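You operate a simulated robot arm through the tools that you are given. There is no shell and no other tool. Be economical: measure what you need, move in short steps, check, and stop when the job is done.

The job below is to be done with a simulated robot arm. You get a single attempt, and the scene is never put back.

JOB
Oil the sanded patch on the stool leg, then take the leg out of the vice.
Fine: use the oil brush and stand it back in its well; wind the vice open and lay the leg on the desk top. A coat counts when it lies all over at full strength: go over it till it gets no stronger.
Where things are to end (x, y in the base frame): stool leg within 60 mm of [570, -230].
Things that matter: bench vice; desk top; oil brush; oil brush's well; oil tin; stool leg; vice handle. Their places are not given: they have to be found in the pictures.

The check looks at the end state, three seconds after you hand in, the way a careful person would. Anything else that was tipped, shoved, dropped, spilled or broken makes it a failure.

ROBOT AND FRAMES
A 7-joint arm with a two-finger parallel gripper, fixed in place. Base frame: the origin is at the foot of the arm, x ahead of it, y to its left, z up; the work surface is at about z = 790. Readings come in mm, rad, newtons and seconds.
With the tool pointing down near the work surface it reaches from about 220 to 720 mm from the base axis. Its first joint turns from -2.007 to 2.007 rad. Payload 3.91 kg.
The TCP is the grasp point between the finger pads, 30 mm short of the fingertips. In the tool frame z runs along the fingers and y along their closing line. Largest opening 110 mm; finger width 20, thickness 10; the body of the gripper, 48 by 112 mm, starts 55 mm behind the TCP.
Orientation is that of the tool frame in the base frame, as [roll, pitch, yaw] about the fixed x, y, z axes, in that order (R = Rz(yaw) Ry(pitch) Rx(roll)). With the fingers straight down and closing along the base's y, the tool's x points along the base's -x, its y along +y and its z along -z.

CONTROLS
- The arm moves only by the tool play_rows. Its argument "motion" is a list of rows, each a list of 7 numbers: the shift along the tool's x, y, z in mm, then the turn, a rotation vector about the tool's x, y, z in rad, then the closure, from 0 (fully open) to 1 (shut). In form: [[x, y, z, ax, ay, az, hand], ...]. A call has 1 to 8 rows; each row shifts and turns the commanded pose from where the row before left it, along the tool's axes as they then stand. Each row takes 0.2 s and may step no farther than 50 mm and 0.15 rad from the row before; otherwise, or with a gripper value out of range, the whole call is refused. A pose out of reach is approached as far as the arm can. The call stops where the force on the tool passes 90 N (or 10 N more than at its start, if that is more) or the arm is blocked; 0.2 s more then pass. The fingers move at their own pace (about 108 mm/s each) and stop on an object; they squeeze with about 32 N. The grip force told is the motor's: it shows also when the fingers shut on nothing. Time passes only in rows, and 0.2 s behind the last, so rows that do not move let the fingers close. The reply holds the time, the measured pose of the TCP, the force on the tool along the base axes, the opening and the grip force, in the units named above and with some noise, with the torque about the TCP (base axes, N m) and any sound that the robot's microphone picked up, and new pictures: "show" is both (left out), scene, wrist or none.
- Cameras (640 x 400 px; columns grow to the right, rows downward): "scene" is fixed at [221.1, 500.4, 1581.5]; the picture's right is [-0.92, -0.39, 0.00], its down [-0.27, 0.63, -0.73] and it looks along [0.29, -0.67, -0.69] (base axes); focal length 241 px, centre (320, 200). "wrist" rides on the gripper at [72, 17, -103] in the tool frame; the picture's right is [-0.23, 0.97, 0.00], its down [-0.76, -0.18, -0.62] and it looks along [-0.61, -0.14, 0.78] (tool axes); focal length 222 px, centre (320, 200).
- raise_lower(by): slides the trunk up (or, below 0, down) by that many mm; the arm rides with it, the base frame stays. It gives what a move gives, with no picture.
- point_at(camera, pixels): for up to 12 pixels [column, row] of the newest picture of that camera ("zoom" is the newest enlarged one), the place [x, y, z] in the base frame of the surface seen there, good to about 3 mm. The clock stands still meanwhile.
- enlarge(camera, box): a new picture of the part [left, top, right, bottom] of that camera's present view, enlarged. The clock stands still meanwhile.
- sign_off(): hands the job in; it is judged then, once.

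Work in short steps. Measure before you move; look again where a grasp or a placing could have gone wrong, and mend it. You have 80 turns and 200 pictures in all, those below and enlarged ones among them. Open the gripper and draw the arm clear of the work before you hand the job in, unless the task says otherwise; then end with one line.

The tools are called after "Call:" as name(argument=value, ...) on one line, values as JSON. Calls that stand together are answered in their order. play_rows: Moves the arm, as the interface text tells. Its arguments: {"type":"object","properties":{"motion":{"type":"array"},"show":{"type":"string","enum":["both","scene","wrist","none"]}},"required":["motion"]} The other tools are called the same way: raise_lower (by) slides the trunk up or down; point_at (camera, pixels) gives the place of the surface under pixels of a picture; enlarge (camera, box) takes an enlarged picture of a part of a camera's view; sign_off () hands the job in.

At the start:

```text
time: 0.0
ee_pos: [467.7, -54.7, 1309.3]
tool_rot: [-3.141, 0.0, -3.141]
wrist_force: [0.2, 0.4, 0.2]
ft_torque: [0.0, -0.01, -0.01]
grip_width: 109.9
grip_force: 0.1
trunk travel left (down, up): [-875.0, 115.0]
```

scene: 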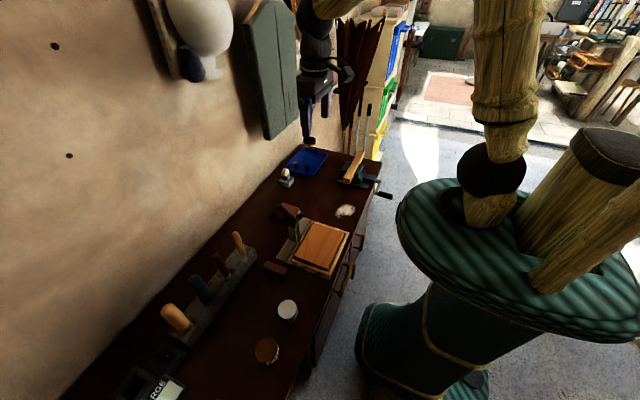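
wrist: 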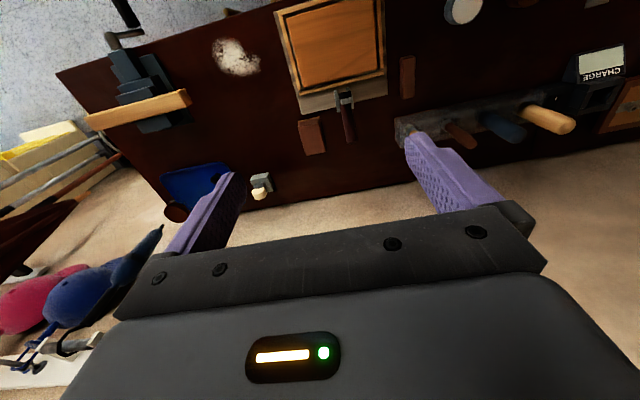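

The scene shows the vice near (357,172) with the leg, a blue tray near (305,160), and a tool rack near (205,290). I'll enlarge these to identify them.

Call:
enlarge(camera="scene", box=[260, 130, 420, 230])

Call:
enlarge(camera="scene", box=[110, 220, 310, 400])

Call:
enlarge(camera="wrist", box=[50, 0, 290, 220])

Call:
enlarge(camera="wrist", box=[280, 0, 640, 200])

```text
4.00 times, centred on (340, 180) of scene
```

zoom: 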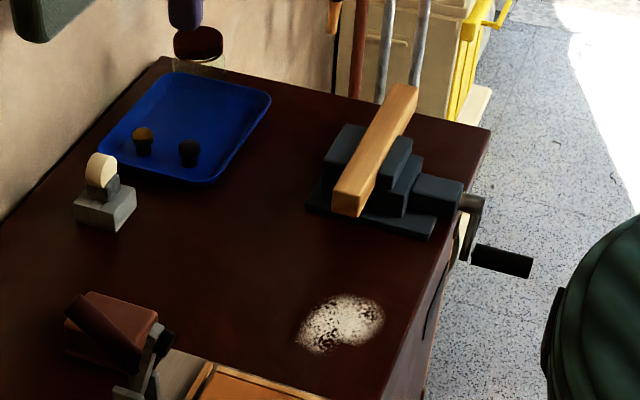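

```text
2.22 times, centred on (210, 310) of scene
```

zoom: 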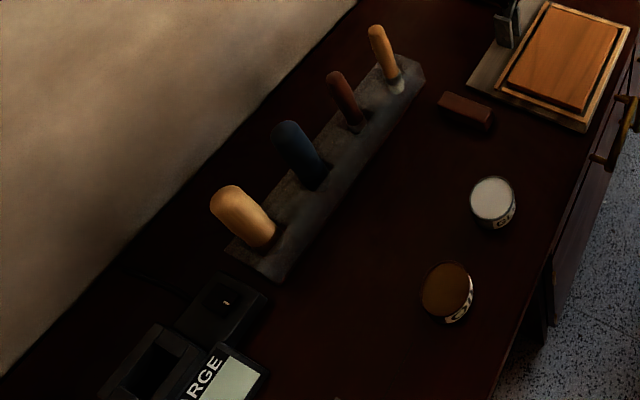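

```text
1.82 times, centred on (170, 110) of wrist
```

zoom: 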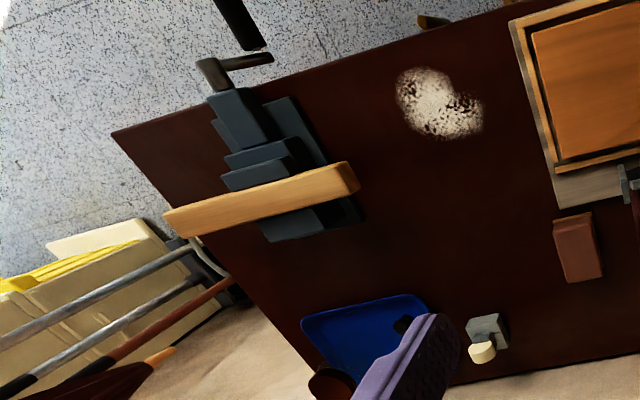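

```text
1.78 times, centred on (460, 100) of wrist
```

zoom: 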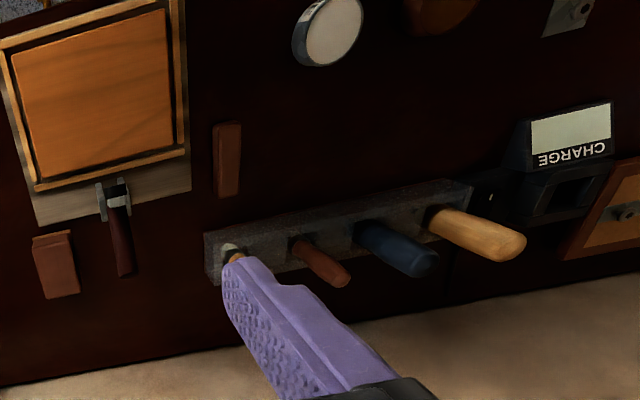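

The rack holds four handles and there are two tins. I'll get positions for them all, plus the vice parts.

Call:
point_at(camera="scene", pixels=[[236, 234], [242, 254], [216, 256], [222, 274], [196, 282], [206, 300], [166, 310], [190, 328], [288, 309], [267, 350], [287, 171], [299, 172]])

Call:
point_at(camera="scene", pixels=[[360, 154], [348, 179], [353, 171], [345, 168], [362, 177], [370, 178], [379, 181], [376, 192], [386, 195], [391, 196], [345, 210], [242, 263]])

Call:
enlarge(camera="scene", box=[245, 290, 309, 370])

Call:
enlarge(camera="scene", box=[330, 145, 400, 205])

Call:
enlarge(camera="scene", box=[150, 225, 260, 340])

```text
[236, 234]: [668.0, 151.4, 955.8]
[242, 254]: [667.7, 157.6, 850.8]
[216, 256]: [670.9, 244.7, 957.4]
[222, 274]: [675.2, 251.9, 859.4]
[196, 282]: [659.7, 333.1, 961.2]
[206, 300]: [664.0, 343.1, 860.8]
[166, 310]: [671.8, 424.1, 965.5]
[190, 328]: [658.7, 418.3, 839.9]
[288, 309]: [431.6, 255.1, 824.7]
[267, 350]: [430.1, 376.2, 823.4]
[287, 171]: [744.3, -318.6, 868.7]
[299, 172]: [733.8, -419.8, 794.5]
```

```text
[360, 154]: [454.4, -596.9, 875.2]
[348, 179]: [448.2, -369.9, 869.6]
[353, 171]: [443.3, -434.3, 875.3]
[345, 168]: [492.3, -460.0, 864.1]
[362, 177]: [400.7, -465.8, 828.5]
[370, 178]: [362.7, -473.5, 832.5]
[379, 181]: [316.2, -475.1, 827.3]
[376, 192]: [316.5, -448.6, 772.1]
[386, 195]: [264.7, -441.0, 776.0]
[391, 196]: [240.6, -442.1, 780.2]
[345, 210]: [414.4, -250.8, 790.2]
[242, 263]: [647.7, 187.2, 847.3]
```

```text
5.00 times, centred on (277, 330) of scene
```

zoom: 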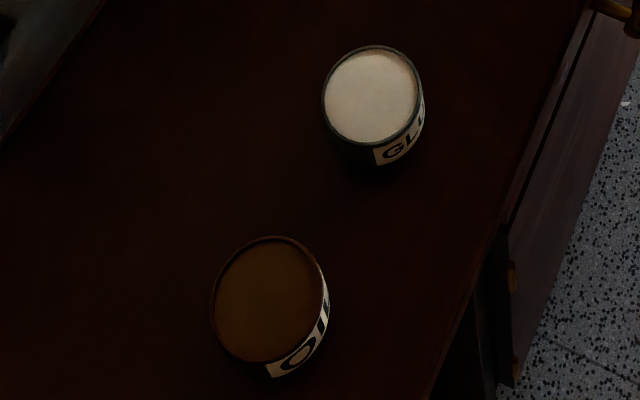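

```text
6.67 times, centred on (365, 175) of scene
```

zoom: 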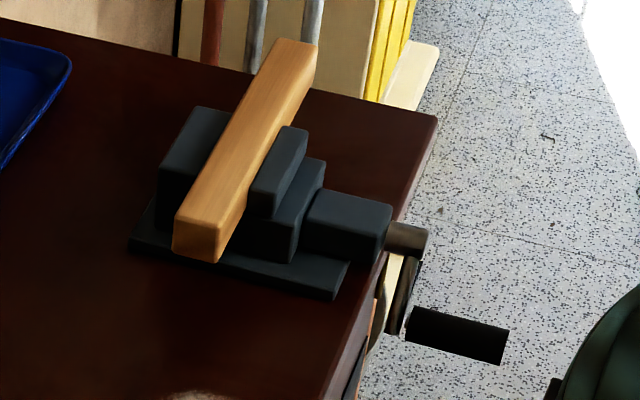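

```text
3.48 times, centred on (205, 282) of scene
```

zoom: 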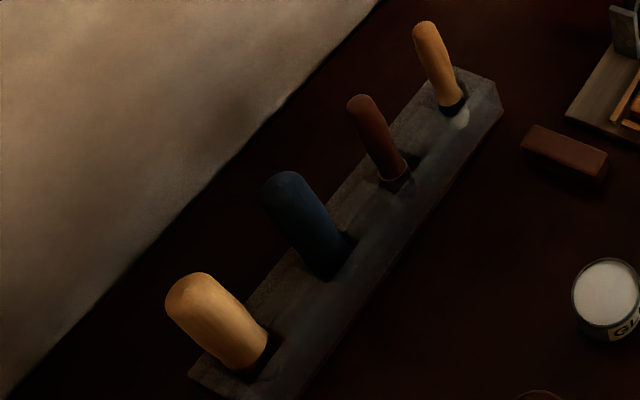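

Tins read "GLU…" (white, y≈255) and "OIL" (brown, y≈376). The handles need a closer look to tell which is the oil brush, so I move the camera over the rack.

Call:
play_rows(motion=[[0, 48, 0, 0, 0, 0, 0], [0, 48, 0, 0, 0, 0, 0], [0, 48, 0, 0, 0, 0, 0], [0, 48, 0, 0, 0, 0, 0], [0, 48, 0, 0, 0, 0, 0], [0, 48, 0, 0, 0, 0, 0], [0, 48, 0, 0, 0, 0, 0]], show="none")

Call:
raise_lower(by=-180)

Call:
play_rows(motion=[[0, 0, 0, 0, 0, 0, 0]], show="both")

```text
time: 1.6
ee_pos: [469.4, 284.8, 1307.2]
tool_rot: [-3.14, -0.001, 3.141]
wrist_force: [-0.3, -0.2, -1.4]
ft_torque: [0.01, 0.03, 0.01]
grip_width: 109.7
grip_force: 0.0
trunk travel left (down, up): [-875.0, 115.0]
```

```text
time: 3.6
ee_pos: [469.4, 281.8, 1129.6]
tool_rot: [-3.141, 0.0, 3.141]
wrist_force: [0.3, 0.4, 0.3]
ft_torque: [0.01, 0.01, 0.0]
grip_width: 109.9
grip_force: 0.0
trunk travel left (down, up): [-695.0, 295.0]
```

```text
time: 4.0
ee_pos: [469.6, 282.8, 1128.1]
tool_rot: [3.141, 0.001, 3.142]
wrist_force: [0.7, -0.5, 0.0]
ft_torque: [-0.03, 0.03, -0.02]
grip_width: 110.0
grip_force: 0.0
trunk travel left (down, up): [-695.0, 295.0]
```

scene: 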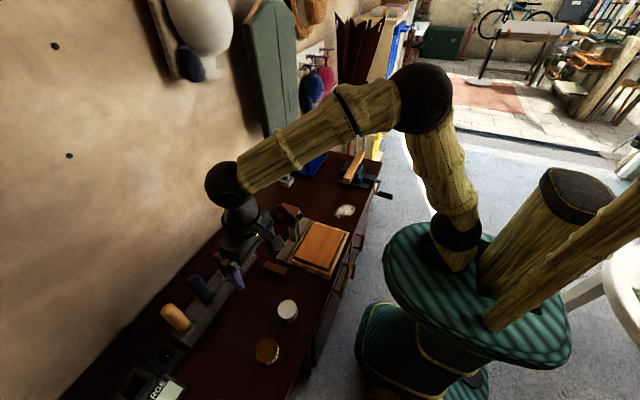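
wrist: 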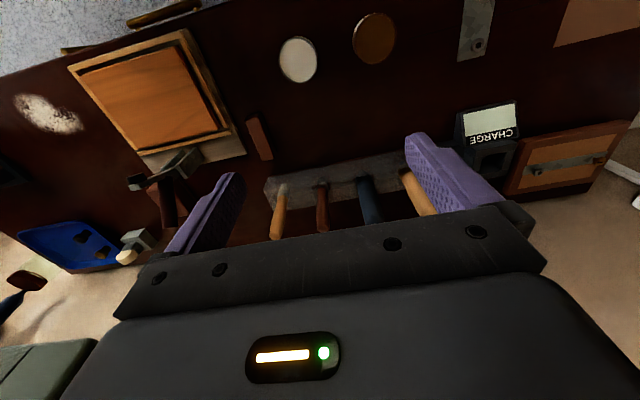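

Now enlarging the rack from here to see the ferrules and bristles.

Call:
enlarge(camera="wrist", box=[255, 140, 435, 250])

Call:
enlarge(camera="wrist", box=[0, 190, 180, 290])

```text
3.56 times, centred on (345, 195) of wrist
```

zoom: 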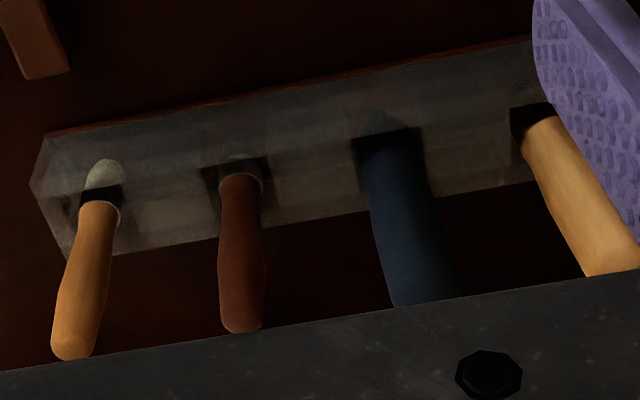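

```text
3.56 times, centred on (90, 240) of wrist
```

zoom: 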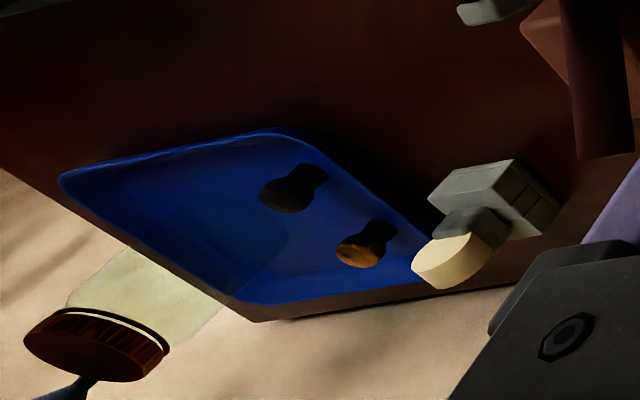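

The colours at the well mouths are unclear. I'll tilt the camera to look at the rack from the front and lower.

Call:
play_rows(motion=[[20, -15, 43, 0, 0, 0, 0], [20, -15, 43, 0, 0, 0, 0], [0, 0, 44, 0, 0, 0, 0], [0, 0, 0, 0, -0.14, 0, 0], [0, 0, 0, 0, -0.14, 0, 0], [0, 0, 0, 0, -0.14, 0, 0], [0, 0, 0, 0, 0, 0, 0]], show="wrist")

Call:
enlarge(camera="wrist", box=[220, 110, 460, 240])

```text
time: 5.6
ee_pos: [429.0, 252.0, 997.6]
tool_rot: [3.141, 0.42, 3.14]
wrist_force: [-0.6, 0.6, -0.3]
ft_torque: [0.02, -0.02, 0.04]
grip_width: 110.3
grip_force: 0.0
trunk travel left (down, up): [-695.0, 295.0]
```

wrist: 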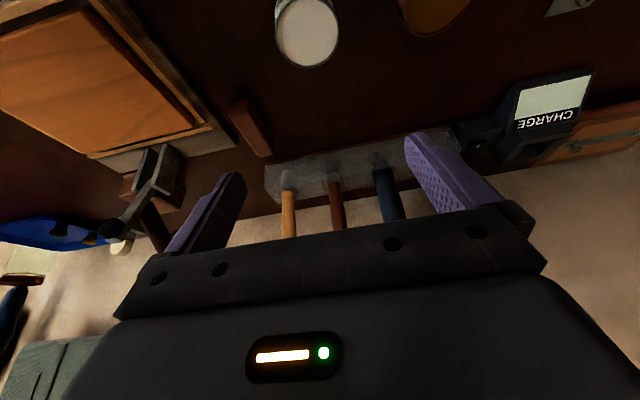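

```text
2.67 times, centred on (340, 175) of wrist
```

zoom: 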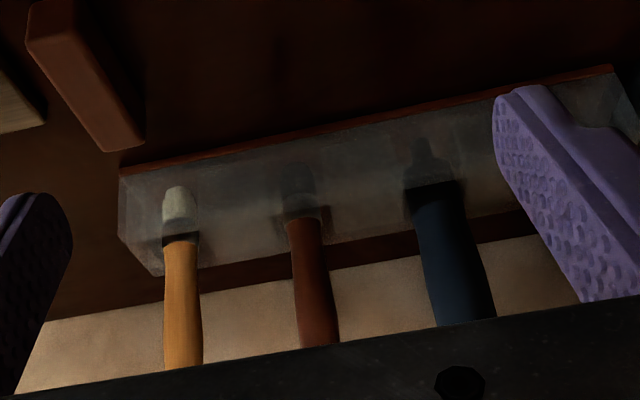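

Call:
enlarge(camera="wrist", box=[265, 150, 355, 206])

Call:
enlarge(camera="wrist", box=[345, 130, 465, 206])

```text
7.11 times, centred on (310, 178) of wrist
```

zoom: 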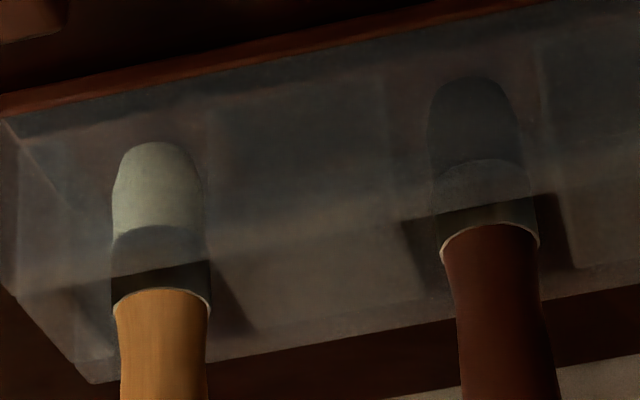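

```text
5.26 times, centred on (405, 168) of wrist
```

zoom: 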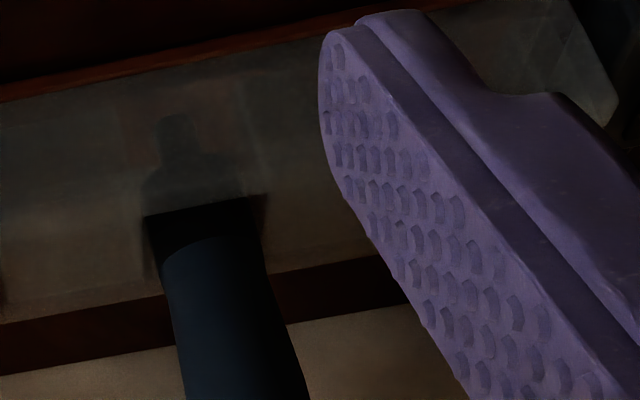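

The rack is clear: the first brush has white (glue) bristles, the second (reddish-brown handle) dark bristles, so that's the oil brush. Measuring its axis.

Call:
point_at(camera="wrist", pixels=[[335, 184], [336, 200], [338, 225], [330, 205], [342, 205], [288, 200], [388, 195], [332, 192], [340, 192], [275, 170]])

Call:
play_rows(motion=[[0, 0, 0, 0, 0.14, 0, 0.4], [0, 0, 0, 0, 0.14, 0, 0.4], [0, 0, 0, 0, 0.14, 0, 0.4], [0, 0, -40, 0, 0, 0, 0.4], [-50, 0, 0, 0, 0, 0, 0.4], [-50, 0, 0, 0, 0, 0, 0.4], [-50, 0, 0, 0, 0, 0, 0.4]], show="both")

```text
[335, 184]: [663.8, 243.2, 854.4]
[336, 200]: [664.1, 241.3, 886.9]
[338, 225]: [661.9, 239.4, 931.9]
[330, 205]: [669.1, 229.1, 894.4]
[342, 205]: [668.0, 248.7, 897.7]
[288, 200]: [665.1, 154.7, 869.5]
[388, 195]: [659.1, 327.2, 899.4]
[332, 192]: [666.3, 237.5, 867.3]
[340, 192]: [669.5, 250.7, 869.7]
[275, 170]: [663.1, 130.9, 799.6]
```

```text
time: 7.2
ee_pos: [581.4, 251.5, 1037.4]
tool_rot: [-3.141, -0.001, 3.142]
wrist_force: [0.8, -0.4, -0.6]
ft_torque: [0.04, -0.03, 0.02]
grip_width: 66.1
grip_force: 0.0
trunk travel left (down, up): [-695.0, 295.0]
```

scene: 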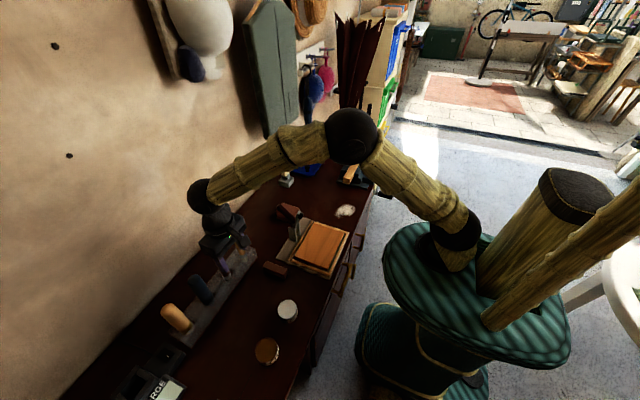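
wrist: 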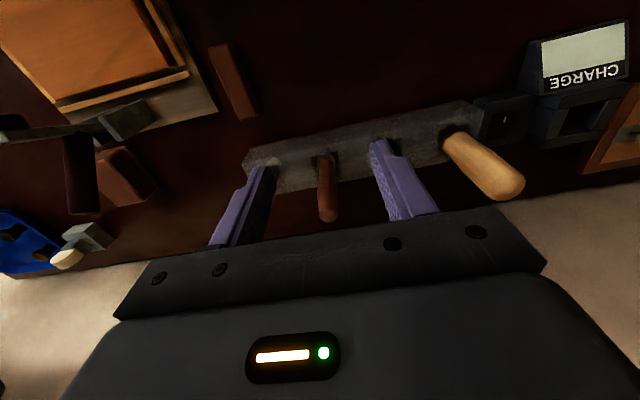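

Handle axis ≈ (672, 242). Moving over it at a safe height.

Call:
play_rows(motion=[[-45, -5, 0, 0, 0, 0, 0.4], [-45, -4, 0, 0, 0, 0, 0.4], [0, 0, 0, 0, 0, 0, 0.4]], show="wrist")

Call:
enlarge(camera="wrist", box=[200, 100, 440, 250])

```text
time: 8.0
ee_pos: [668.4, 242.6, 1039.4]
tool_rot: [-3.141, 0.0, -3.142]
wrist_force: [-0.3, 0.1, 0.2]
ft_torque: [0.0, 0.01, -0.05]
grip_width: 65.7
grip_force: 0.0
trunk travel left (down, up): [-695.0, 295.0]
```

wrist: 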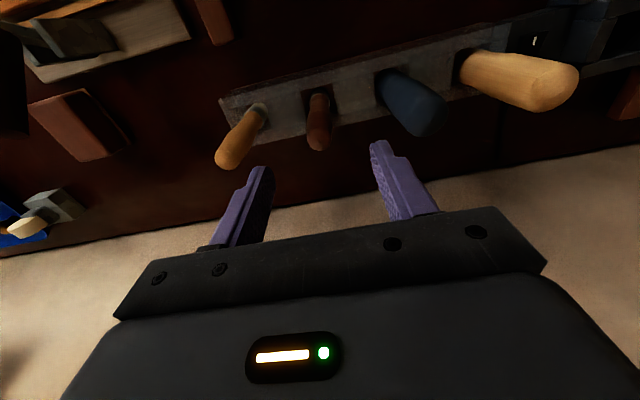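

```text
2.67 times, centred on (320, 175) of wrist
```

zoom: 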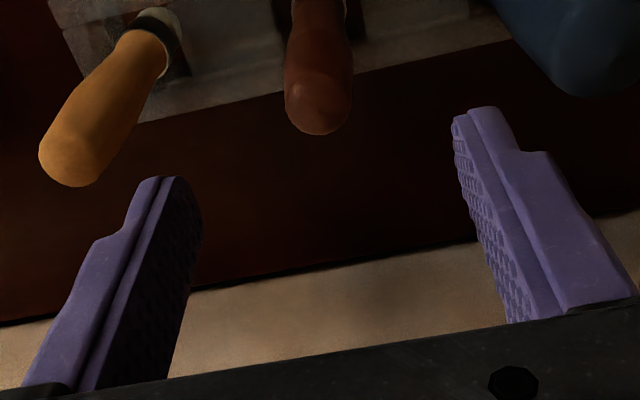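

Call:
point_at(camera="wrist", pixels=[[319, 145], [319, 130], [309, 138], [329, 138], [319, 110], [235, 158], [420, 120]])

```text
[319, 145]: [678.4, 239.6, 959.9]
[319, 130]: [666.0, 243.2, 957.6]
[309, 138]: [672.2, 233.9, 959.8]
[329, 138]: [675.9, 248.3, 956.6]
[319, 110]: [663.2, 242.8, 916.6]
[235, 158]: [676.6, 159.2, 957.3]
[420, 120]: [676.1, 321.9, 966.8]
```

Top centre ≈ (673, 241). Descending to grip at z≈915.

Call:
play_rows(motion=[[-5, -1, 42, 0, 0, 0, 0.4], [0, 0, 42, 0, 0, 0, 0.4], [0, 0, 41, 0, 0, 0, 0.4], [0, 0, 0, 0, 0, 0, 0.4]], show="wrist")

```text
time: 9.0
ee_pos: [673.7, 240.2, 912.3]
tool_rot: [3.141, 0.0, -3.141]
wrist_force: [0.1, 0.3, 0.3]
ft_torque: [0.02, -0.01, -0.01]
grip_width: 65.9
grip_force: 0.0
trunk travel left (down, up): [-695.0, 295.0]
```

wrist: 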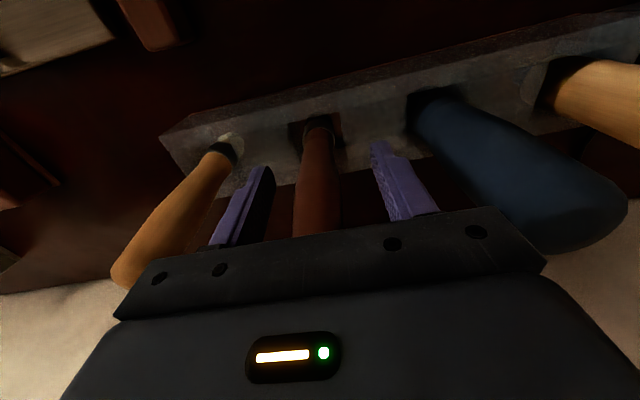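

The handle sits between the fingers; closing the grip.

Call:
play_rows(motion=[[0, 0, 0, 0, 0, 0, 0.7], [0, 0, 0, 0, 0, 0, 1], [0, 0, 0, 0, 0, 0, 1], [0, 0, 0, 0, 0, 0, 1]], show="wrist")

Call:
enlarge(camera="wrist", box=[230, 90, 430, 215])

```text
time: 10.0
ee_pos: [674.6, 240.8, 912.7]
tool_rot: [3.141, -0.001, -3.141]
wrist_force: [0.0, 0.4, 0.7]
ft_torque: [0.01, -0.02, -0.01]
grip_width: 24.6
grip_force: 31.9
trunk travel left (down, up): [-695.0, 295.0]
```

wrist: 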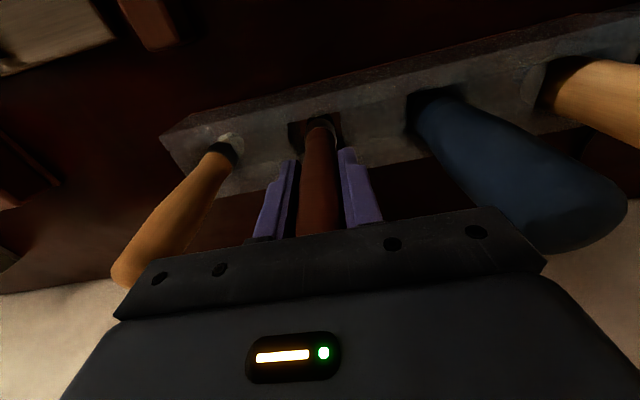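

```text
3.20 times, centred on (330, 152) of wrist
```

zoom: 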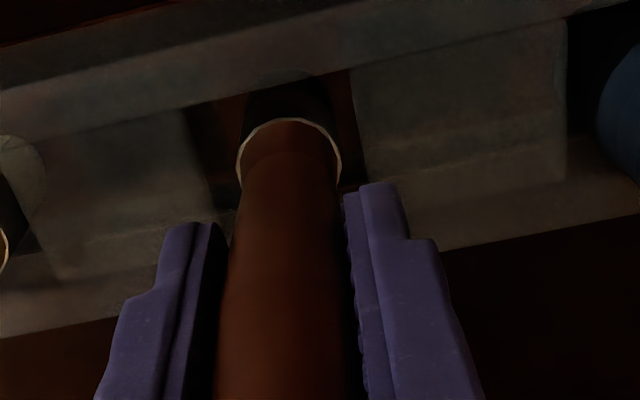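

Gripped at 24.6 mm; well pose TCP = (674.3, 240.6, 912.5). Lifting straight up.

Call:
play_rows(motion=[[0, 0, -20, 0, 0, 0, 1], [0, 0, -40, 0, 0, 0, 1], [0, 0, -45, 0, 0, 0, 1], [0, 0, -45, 0, 0, 0, 1], [0, 0, 0, 0, 0, 0, 1]], show="both")

Call:
enlarge(camera="scene", box=[180, 180, 300, 280])

Call:
enlarge(camera="wrist", box=[200, 40, 440, 220])

```text
time: 11.2
ee_pos: [674.4, 242.7, 1063.2]
tool_rot: [3.142, 0.001, -3.142]
wrist_force: [-0.4, -0.7, -0.4]
ft_torque: [0.0, -0.01, -0.03]
grip_width: 25.0
grip_force: 32.5
trunk travel left (down, up): [-695.0, 295.0]
```

scene: 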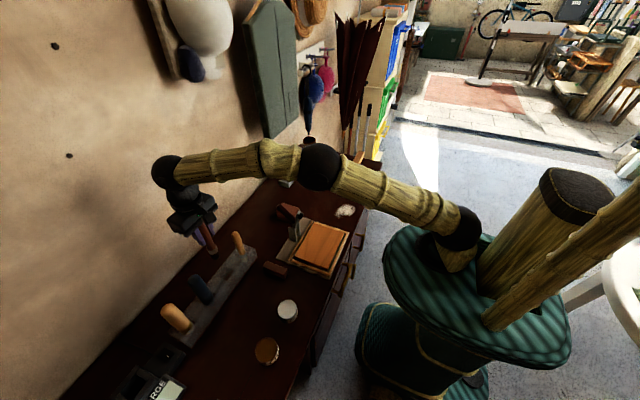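
wrist: 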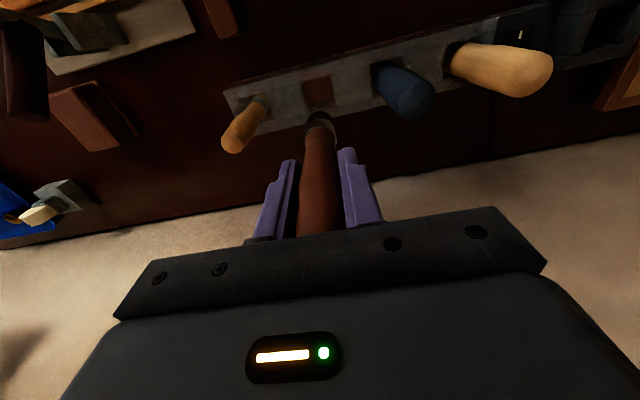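

```text
4.00 times, centred on (240, 230) of scene
```

zoom: 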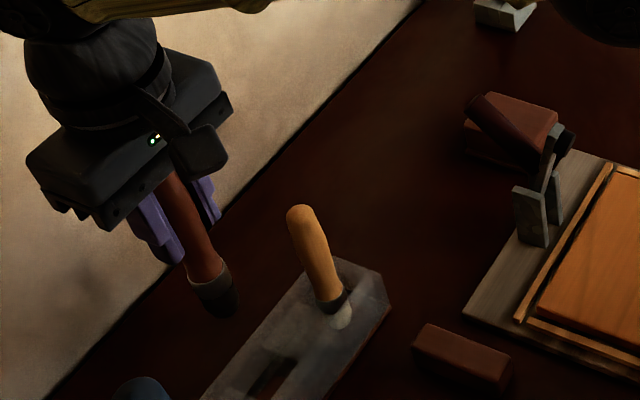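

```text
2.22 times, centred on (320, 130) of wrist
```

zoom: 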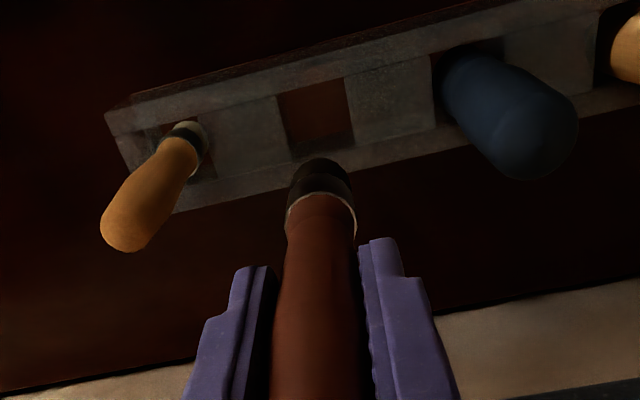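

Brush out cleanly, dark bristles. Measuring its tip and the well.

Call:
point_at(camera="scene", pixels=[[216, 256], [213, 251], [211, 247], [217, 258]])

Call:
point_at(camera="wrist", pixels=[[317, 90], [305, 80], [330, 77], [307, 104], [331, 102], [320, 116], [300, 100]])

```text
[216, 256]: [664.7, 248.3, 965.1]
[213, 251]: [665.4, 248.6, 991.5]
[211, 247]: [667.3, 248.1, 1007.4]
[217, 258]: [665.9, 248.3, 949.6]
```

```text
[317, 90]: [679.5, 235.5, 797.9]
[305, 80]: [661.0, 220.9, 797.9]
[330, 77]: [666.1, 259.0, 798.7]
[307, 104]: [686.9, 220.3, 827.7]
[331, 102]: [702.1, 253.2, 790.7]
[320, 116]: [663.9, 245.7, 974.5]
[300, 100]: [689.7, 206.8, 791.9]
```

Tip is ~115 mm below the TCP. I go back in x first (away from the other handles), then over toward the oil tin.

Call:
play_rows(motion=[[49, 0, 0, 0, 0, 0, 1], [49, 0, 0, 0, 0, 0, 1], [49, 0, 0, 0, 0, 0, 1], [49, 0, 0, 0, 0, 0, 1], [49, 0, 0, 0, 0, 0, 1], [0, 45, 0, 0, 0, 0, 1], [0, 0, 0, 0, 0, 0, 1]], show="both")

Call:
enlarge(camera="wrist", box=[240, 0, 480, 150])

Call:
enlarge(camera="scene", box=[235, 330, 299, 370])

Call:
point_at(camera="scene", pixels=[[267, 337], [255, 350], [279, 349], [267, 362], [266, 350], [278, 355], [262, 345]])

```text
time: 12.8
ee_pos: [429.4, 287.1, 1063.4]
tool_rot: [-3.141, 0.0, -3.14]
wrist_force: [-0.4, 0.3, -0.6]
ft_torque: [0.01, 0.0, -0.02]
grip_width: 24.9
grip_force: 31.9
trunk travel left (down, up): [-695.0, 295.0]
```

scene: 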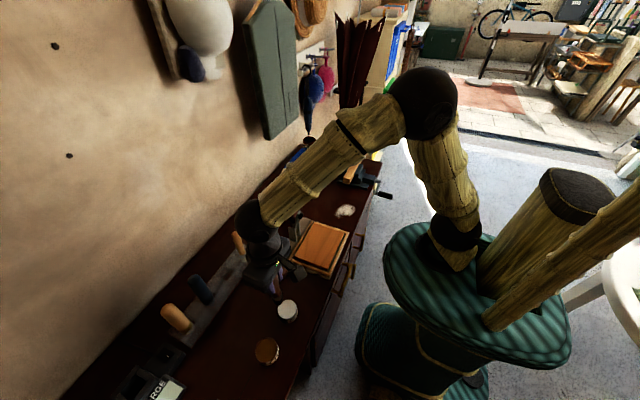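
wrist: 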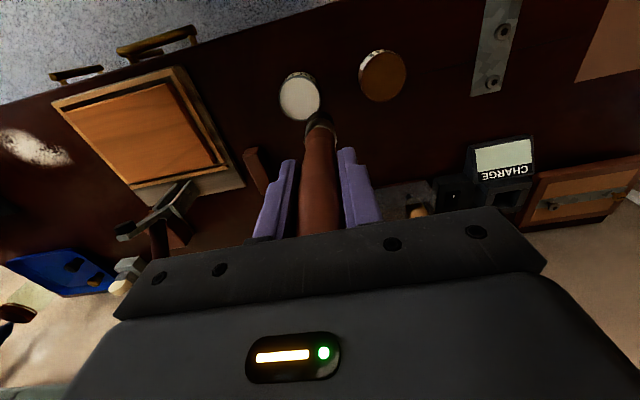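

```text
2.67 times, centred on (360, 75) of wrist
```

zoom: 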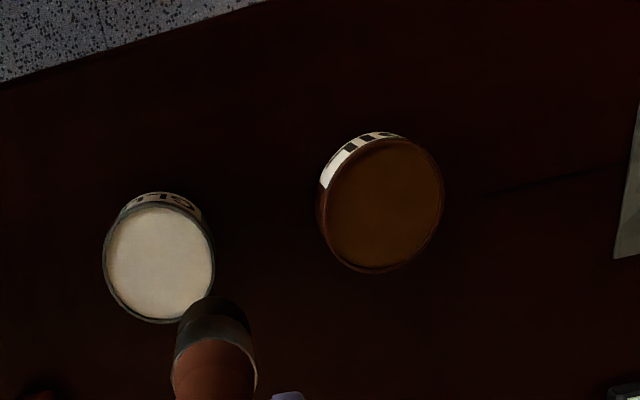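

```text
10.00 times, centred on (267, 350) of scene
```

zoom: 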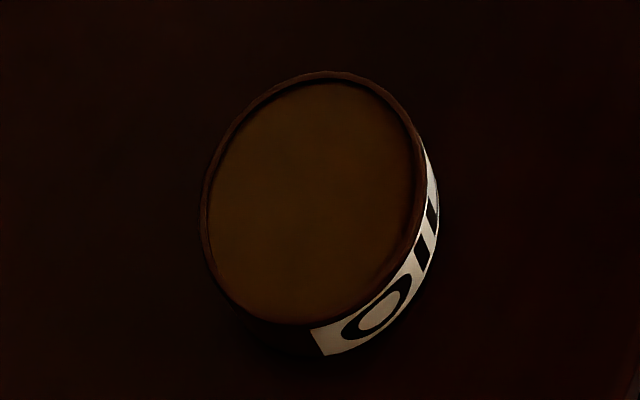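

```text
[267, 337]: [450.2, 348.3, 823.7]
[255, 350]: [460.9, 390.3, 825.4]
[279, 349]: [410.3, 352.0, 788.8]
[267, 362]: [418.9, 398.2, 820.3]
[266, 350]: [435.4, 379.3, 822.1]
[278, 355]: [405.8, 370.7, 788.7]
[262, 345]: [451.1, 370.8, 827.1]
```

Oil is open, surface ≈ z 822, tin centre near (434, 377). Moving above it and checking the tin location from the wrist.

Call:
point_at(camera="wrist", pixels=[[383, 76], [383, 98], [383, 54], [361, 77], [404, 74]])

Call:
play_rows(motion=[[-4, 45, 0, 0, 0, 0, 1], [0, 45, 0, 0, 0, 0, 1], [0, 0, 45, 0, 0, 0, 1], [0, 0, 35, 0, 0, 0, 1], [0, 0, 0, 0, 0, 0, 1]], show="both")

Call:
enlarge(camera="wrist", box=[230, 40, 410, 160])

Call:
enlarge(camera="scene", box=[227, 310, 307, 370])

```text
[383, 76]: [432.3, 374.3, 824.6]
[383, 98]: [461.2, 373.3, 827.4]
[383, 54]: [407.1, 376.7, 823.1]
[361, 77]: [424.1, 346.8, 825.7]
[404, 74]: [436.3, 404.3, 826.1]
```

```text
time: 14.0
ee_pos: [433.1, 377.8, 983.1]
tool_rot: [-3.14, 0.0, -3.141]
wrist_force: [-0.4, -0.5, 0.3]
ft_torque: [0.0, 0.0, 0.0]
grip_width: 25.0
grip_force: 31.7
trunk travel left (down, up): [-695.0, 295.0]
```

scene: 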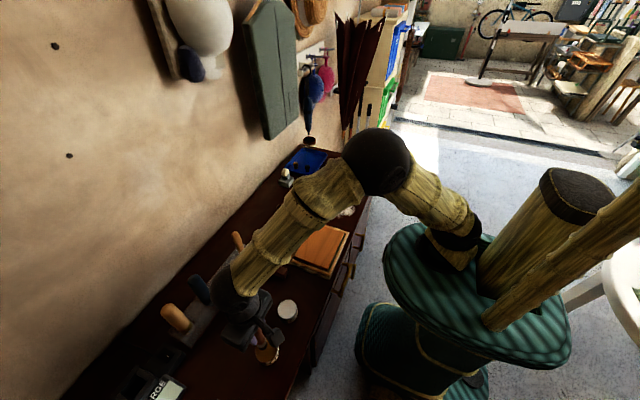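
wrist: 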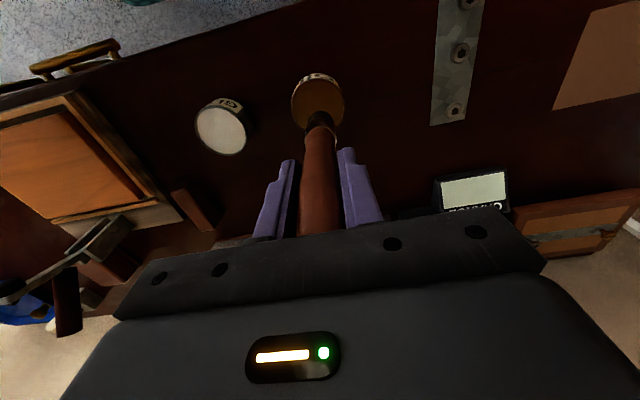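

```text
3.33 times, centred on (320, 100) of wrist
```

zoom: 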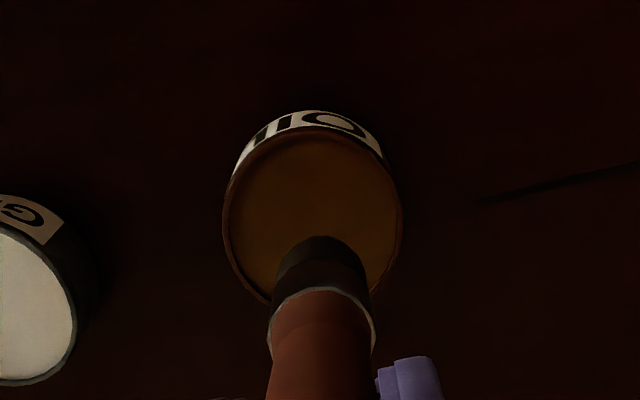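

```text
6.67 times, centred on (267, 340) of scene
```

zoom: 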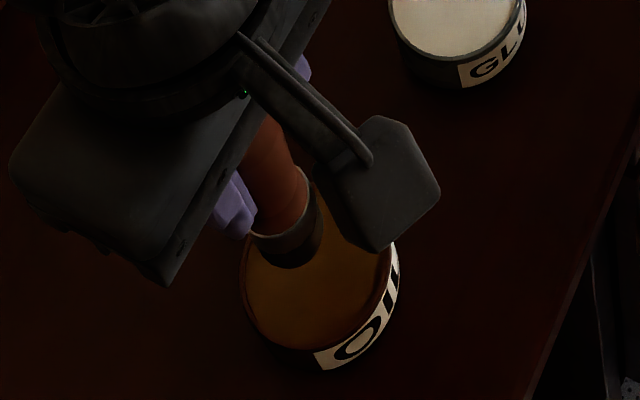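

The brush is centred over the oil. Dipping the bristles about 12 mm, dwell, then lift and let it drain.

Call:
play_rows(motion=[[0, -2, 30, 0, 0, 0, 1], [0, 0, 28, 0, 0, 0, 1], [0, 0, 0, 0, 0, 0, 1], [0, 0, 0, 0, 0, 0, 1], [0, 0, -15, 0, 0, 0, 1], [0, 0, -20, 0, 0, 0, 1], [0, 0, 0, 0, 0, 0, 1], [0, 0, 0, 0, 0, 0, 1]], show="both")

Call:
enlarge(camera="wrist", box=[230, 40, 410, 160])

```text
time: 15.8
ee_pos: [432.7, 375.9, 960.0]
tool_rot: [3.142, 0.0, 3.141]
wrist_force: [0.8, 0.7, -0.8]
ft_torque: [0.0, 0.0, -0.02]
grip_width: 24.8
grip_force: 32.1
trunk travel left (down, up): [-695.0, 295.0]
```

scene: 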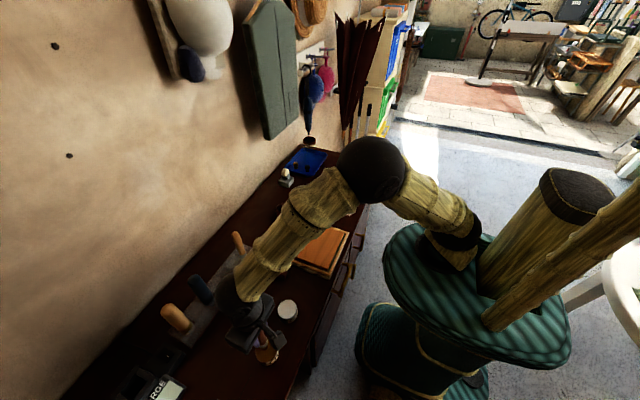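
wrist: 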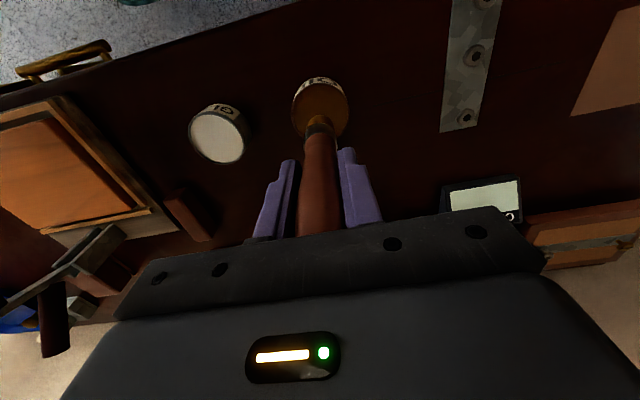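

```text
3.33 times, centred on (320, 100) of wrist
```

zoom: 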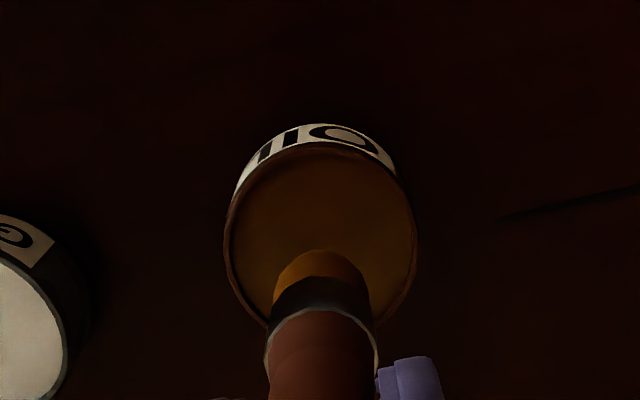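

The bristles are loaded (amber). Lifting and travelling toward the vice.

Call:
play_rows(motion=[[0, 0, -40, 0, 0, 0, 1], [0, 0, -45, 0, 0, 0, 1], [0, -49, -20, 0, 0, 0, 1], [0, -49, 0, 0, 0, 0, 1], [0, -49, 0, 0, 0, 0, 1], [0, -49, 0, 0, 0, 0, 1], [0, -49, 0, 0, 0, 0, 1], [0, -49, 0, 0, 0, 0, 1]], show="none")

Call:
play_rows(motion=[[0, -49, 0, 0, 0, 0, 1], [0, -49, 0, 0, 0, 0, 1], [0, -49, 0, 0, 0, 0, 1], [0, -49, 0, 0, 0, 0, 1], [0, -49, 0, 0, 0, 0, 1], [0, -49, 0, 0, 0, 0, 1], [0, -20, 0, 0, 0, 0, 1], [0, 0, 0, 0, 0, 0, 1]], show="both")

Call:
enlarge(camera="scene", box=[325, 145, 405, 205])

Call:
enlarge(camera="wrist", box=[0, 0, 320, 200])

```text
refused: row 3 steps farther than a row can; nothing moved
```

```text
time: 17.6
ee_pos: [433.7, 60.1, 961.6]
tool_rot: [-3.141, -0.001, 3.141]
wrist_force: [0.6, -0.7, -0.3]
ft_torque: [0.01, -0.01, 0.02]
grip_width: 24.9
grip_force: 32.3
trunk travel left (down, up): [-695.0, 295.0]
```

scene: 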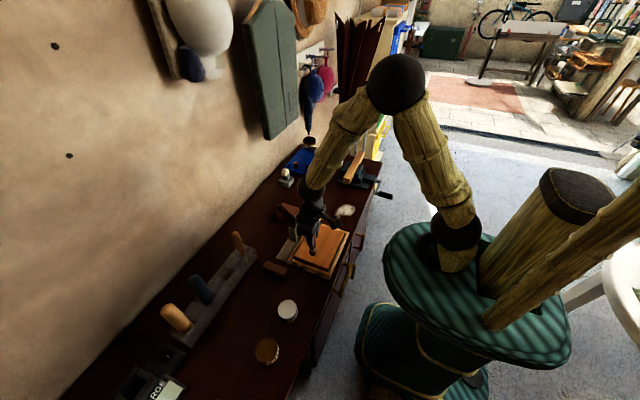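
wrist: 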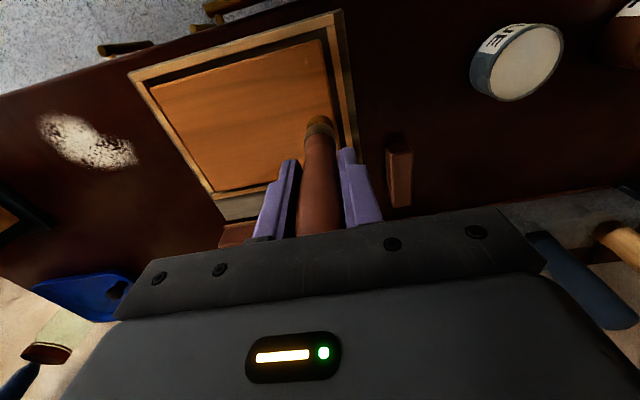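

```text
6.67 times, centred on (365, 175) of scene
```

zoom: 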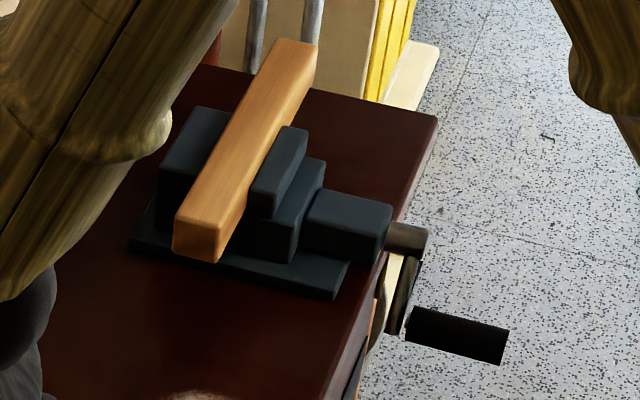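

```text
2.00 times, centred on (160, 100) of wrist
```

zoom: 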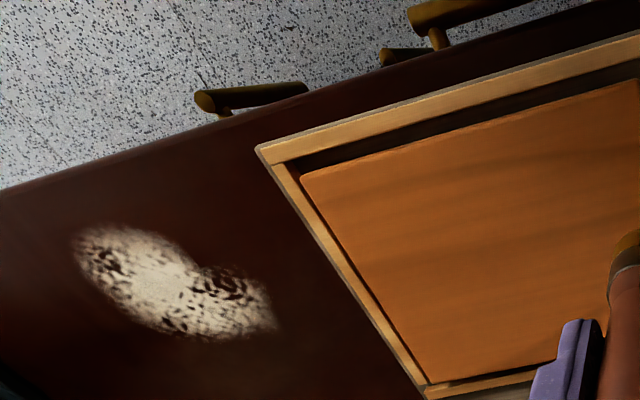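

The first call was refused (row 3 too long) so the arm travelled low, but the pictures show nothing touched. Raising now, then on to the vice.

Call:
play_rows(motion=[[0, 0, -45, 0, 0, 0, 1], [0, 0, -45, 0, 0, 0, 1], [0, -48, 0, 0, 0, 0, 1], [0, -48, 0, 0, 0, 0, 1], [0, -48, 0, 0, 0, 0, 1], [0, -48, 0, 0, 0, 0, 1], [0, -48, 0, 0, 0, 0, 1], [0, -48, 0, 0, 0, 0, 1]], show="both")

Call:
enlarge(camera="wrist", box=[0, 0, 320, 200])

```text
time: 19.4
ee_pos: [431.3, -231.2, 1051.7]
tool_rot: [3.139, -0.001, 3.141]
wrist_force: [-0.7, -0.1, -0.4]
ft_torque: [-0.01, 0.02, 0.02]
grip_width: 25.0
grip_force: 32.1
trunk travel left (down, up): [-695.0, 295.0]
```

scene: 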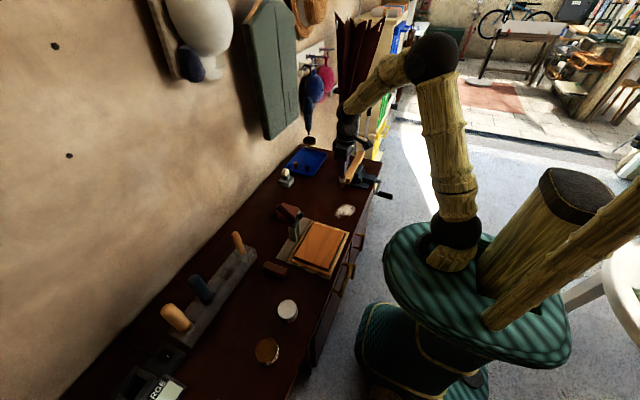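
wrist: 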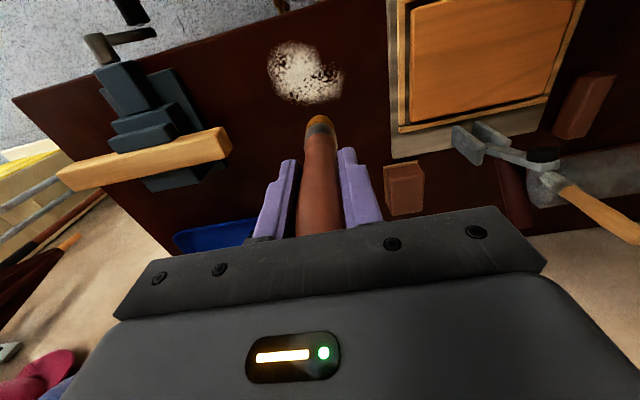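

```text
2.00 times, centred on (160, 100) of wrist
```

zoom: 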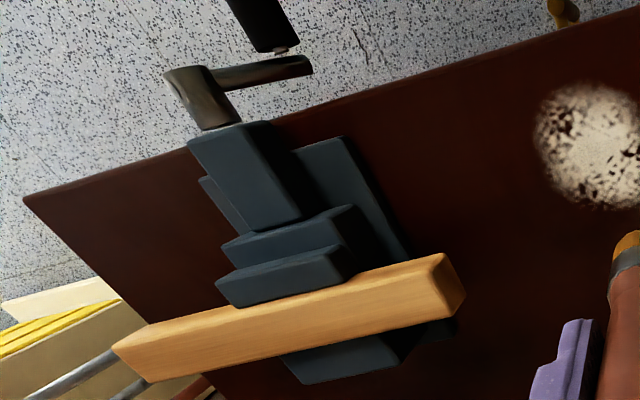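

Call:
enlarge(camera="wrist", box=[50, 110, 242, 230])

Call:
point_at(camera="wrist", pixels=[[216, 130], [226, 158], [212, 150], [150, 152], [100, 165], [60, 176], [225, 131], [160, 142], [158, 166], [190, 140], [187, 160], [120, 160]])

```text
3.33 times, centred on (146, 170) of wrist
```

zoom: 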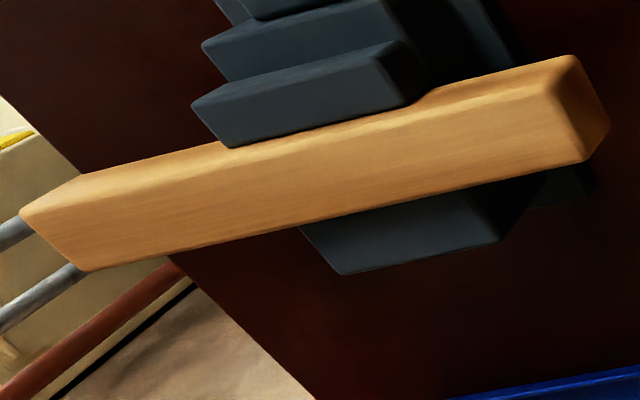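

```text
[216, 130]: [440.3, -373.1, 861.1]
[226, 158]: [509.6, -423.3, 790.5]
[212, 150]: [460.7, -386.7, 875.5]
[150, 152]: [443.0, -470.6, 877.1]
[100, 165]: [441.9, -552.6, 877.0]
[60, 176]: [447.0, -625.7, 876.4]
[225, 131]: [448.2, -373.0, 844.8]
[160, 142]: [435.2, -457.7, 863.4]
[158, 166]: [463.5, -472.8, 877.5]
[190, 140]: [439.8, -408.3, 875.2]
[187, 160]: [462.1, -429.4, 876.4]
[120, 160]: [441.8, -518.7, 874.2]
```

The patch isn't evident from this angle. Moving the camera so it looks more closely along the leg top.

Call:
play_rows(motion=[[36, -30, 0, 0, 0, 0, 1], [36, -30, 0, 0, 0, 0, 1], [36, -30, 0, 0, 0, 0, 1], [0, -48, 0, 0, 0, 0, 1], [0, -48, 0, 0, 0, 0, 1], [0, -48, 0, 0, 0, 0, 1], [0, 0, 0, 0, 0, 0, 1]], show="both")

Call:
enlarge(camera="wrist", box=[160, 60, 480, 260])

Call:
enlarge(camera="scene", box=[320, 130, 400, 210])

```text
time: 21.0
ee_pos: [324.6, -459.8, 1049.8]
tool_rot: [-3.14, -0.001, 3.141]
wrist_force: [-0.1, -0.8, -1.4]
ft_torque: [-0.03, 0.01, 0.0]
grip_width: 24.7
grip_force: 32.2
trunk travel left (down, up): [-695.0, 295.0]
```

scene: 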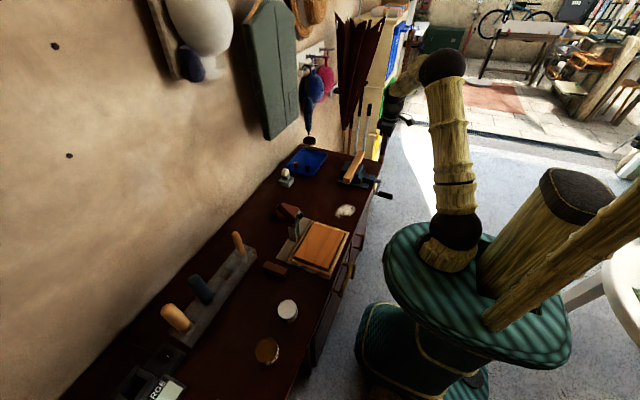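
wrist: 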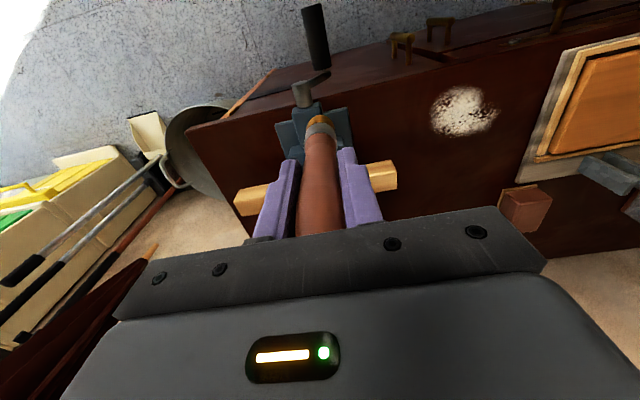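

```text
2.00 times, centred on (320, 160) of wrist
```

zoom: 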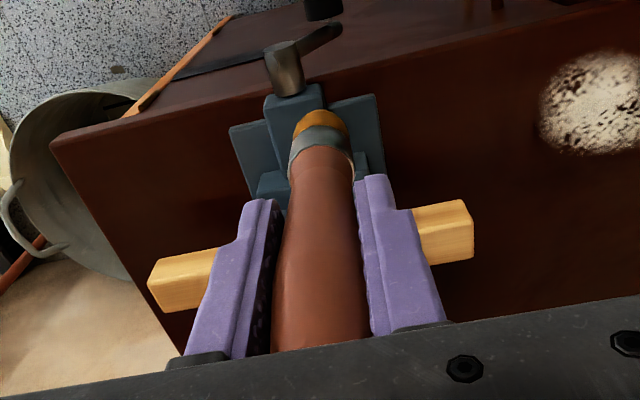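

```text
5.00 times, centred on (360, 170) of scene
```

zoom: 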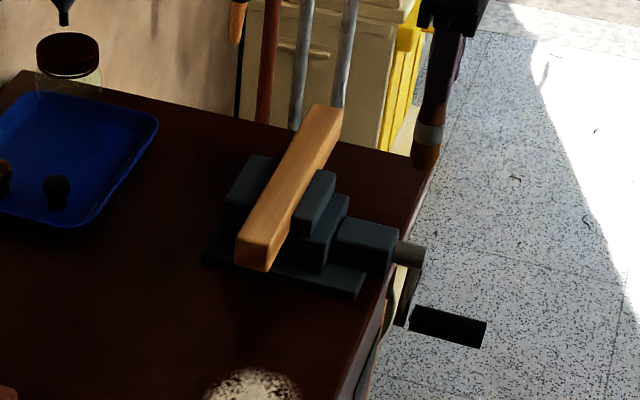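

The fingers hide the middle of the leg. Shifting to view it from the side.

Call:
play_rows(motion=[[-15, 45, 0, 0, 0, 0, 1], [-15, 45, 0, 0, 0, 0, 1], [0, 30, 0, 0, 0, 0, 1], [0, 0, 0, 0, 0, 0, 1]], show="wrist")

Call:
enlarge(camera="wrist", box=[100, 130, 292, 250])

```text
time: 22.0
ee_pos: [354.5, -340.6, 1049.3]
tool_rot: [3.141, -0.001, 3.141]
wrist_force: [0.0, 0.2, 0.1]
ft_torque: [-0.01, 0.0, 0.03]
grip_width: 24.9
grip_force: 31.6
trunk travel left (down, up): [-695.0, 295.0]
```

wrist: 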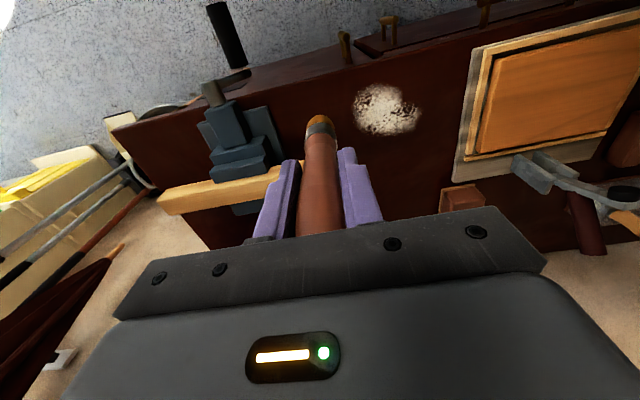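

```text
3.33 times, centred on (196, 190) of wrist
```

zoom: 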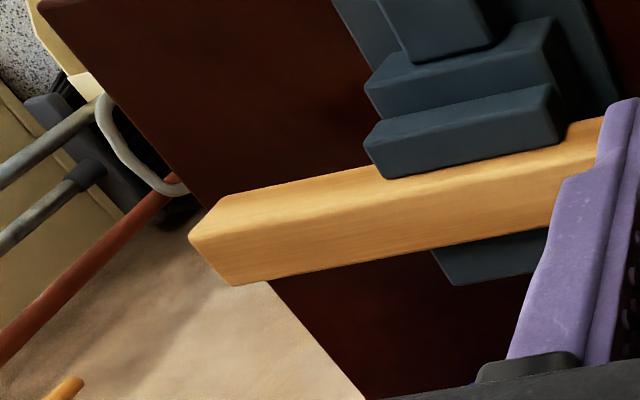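

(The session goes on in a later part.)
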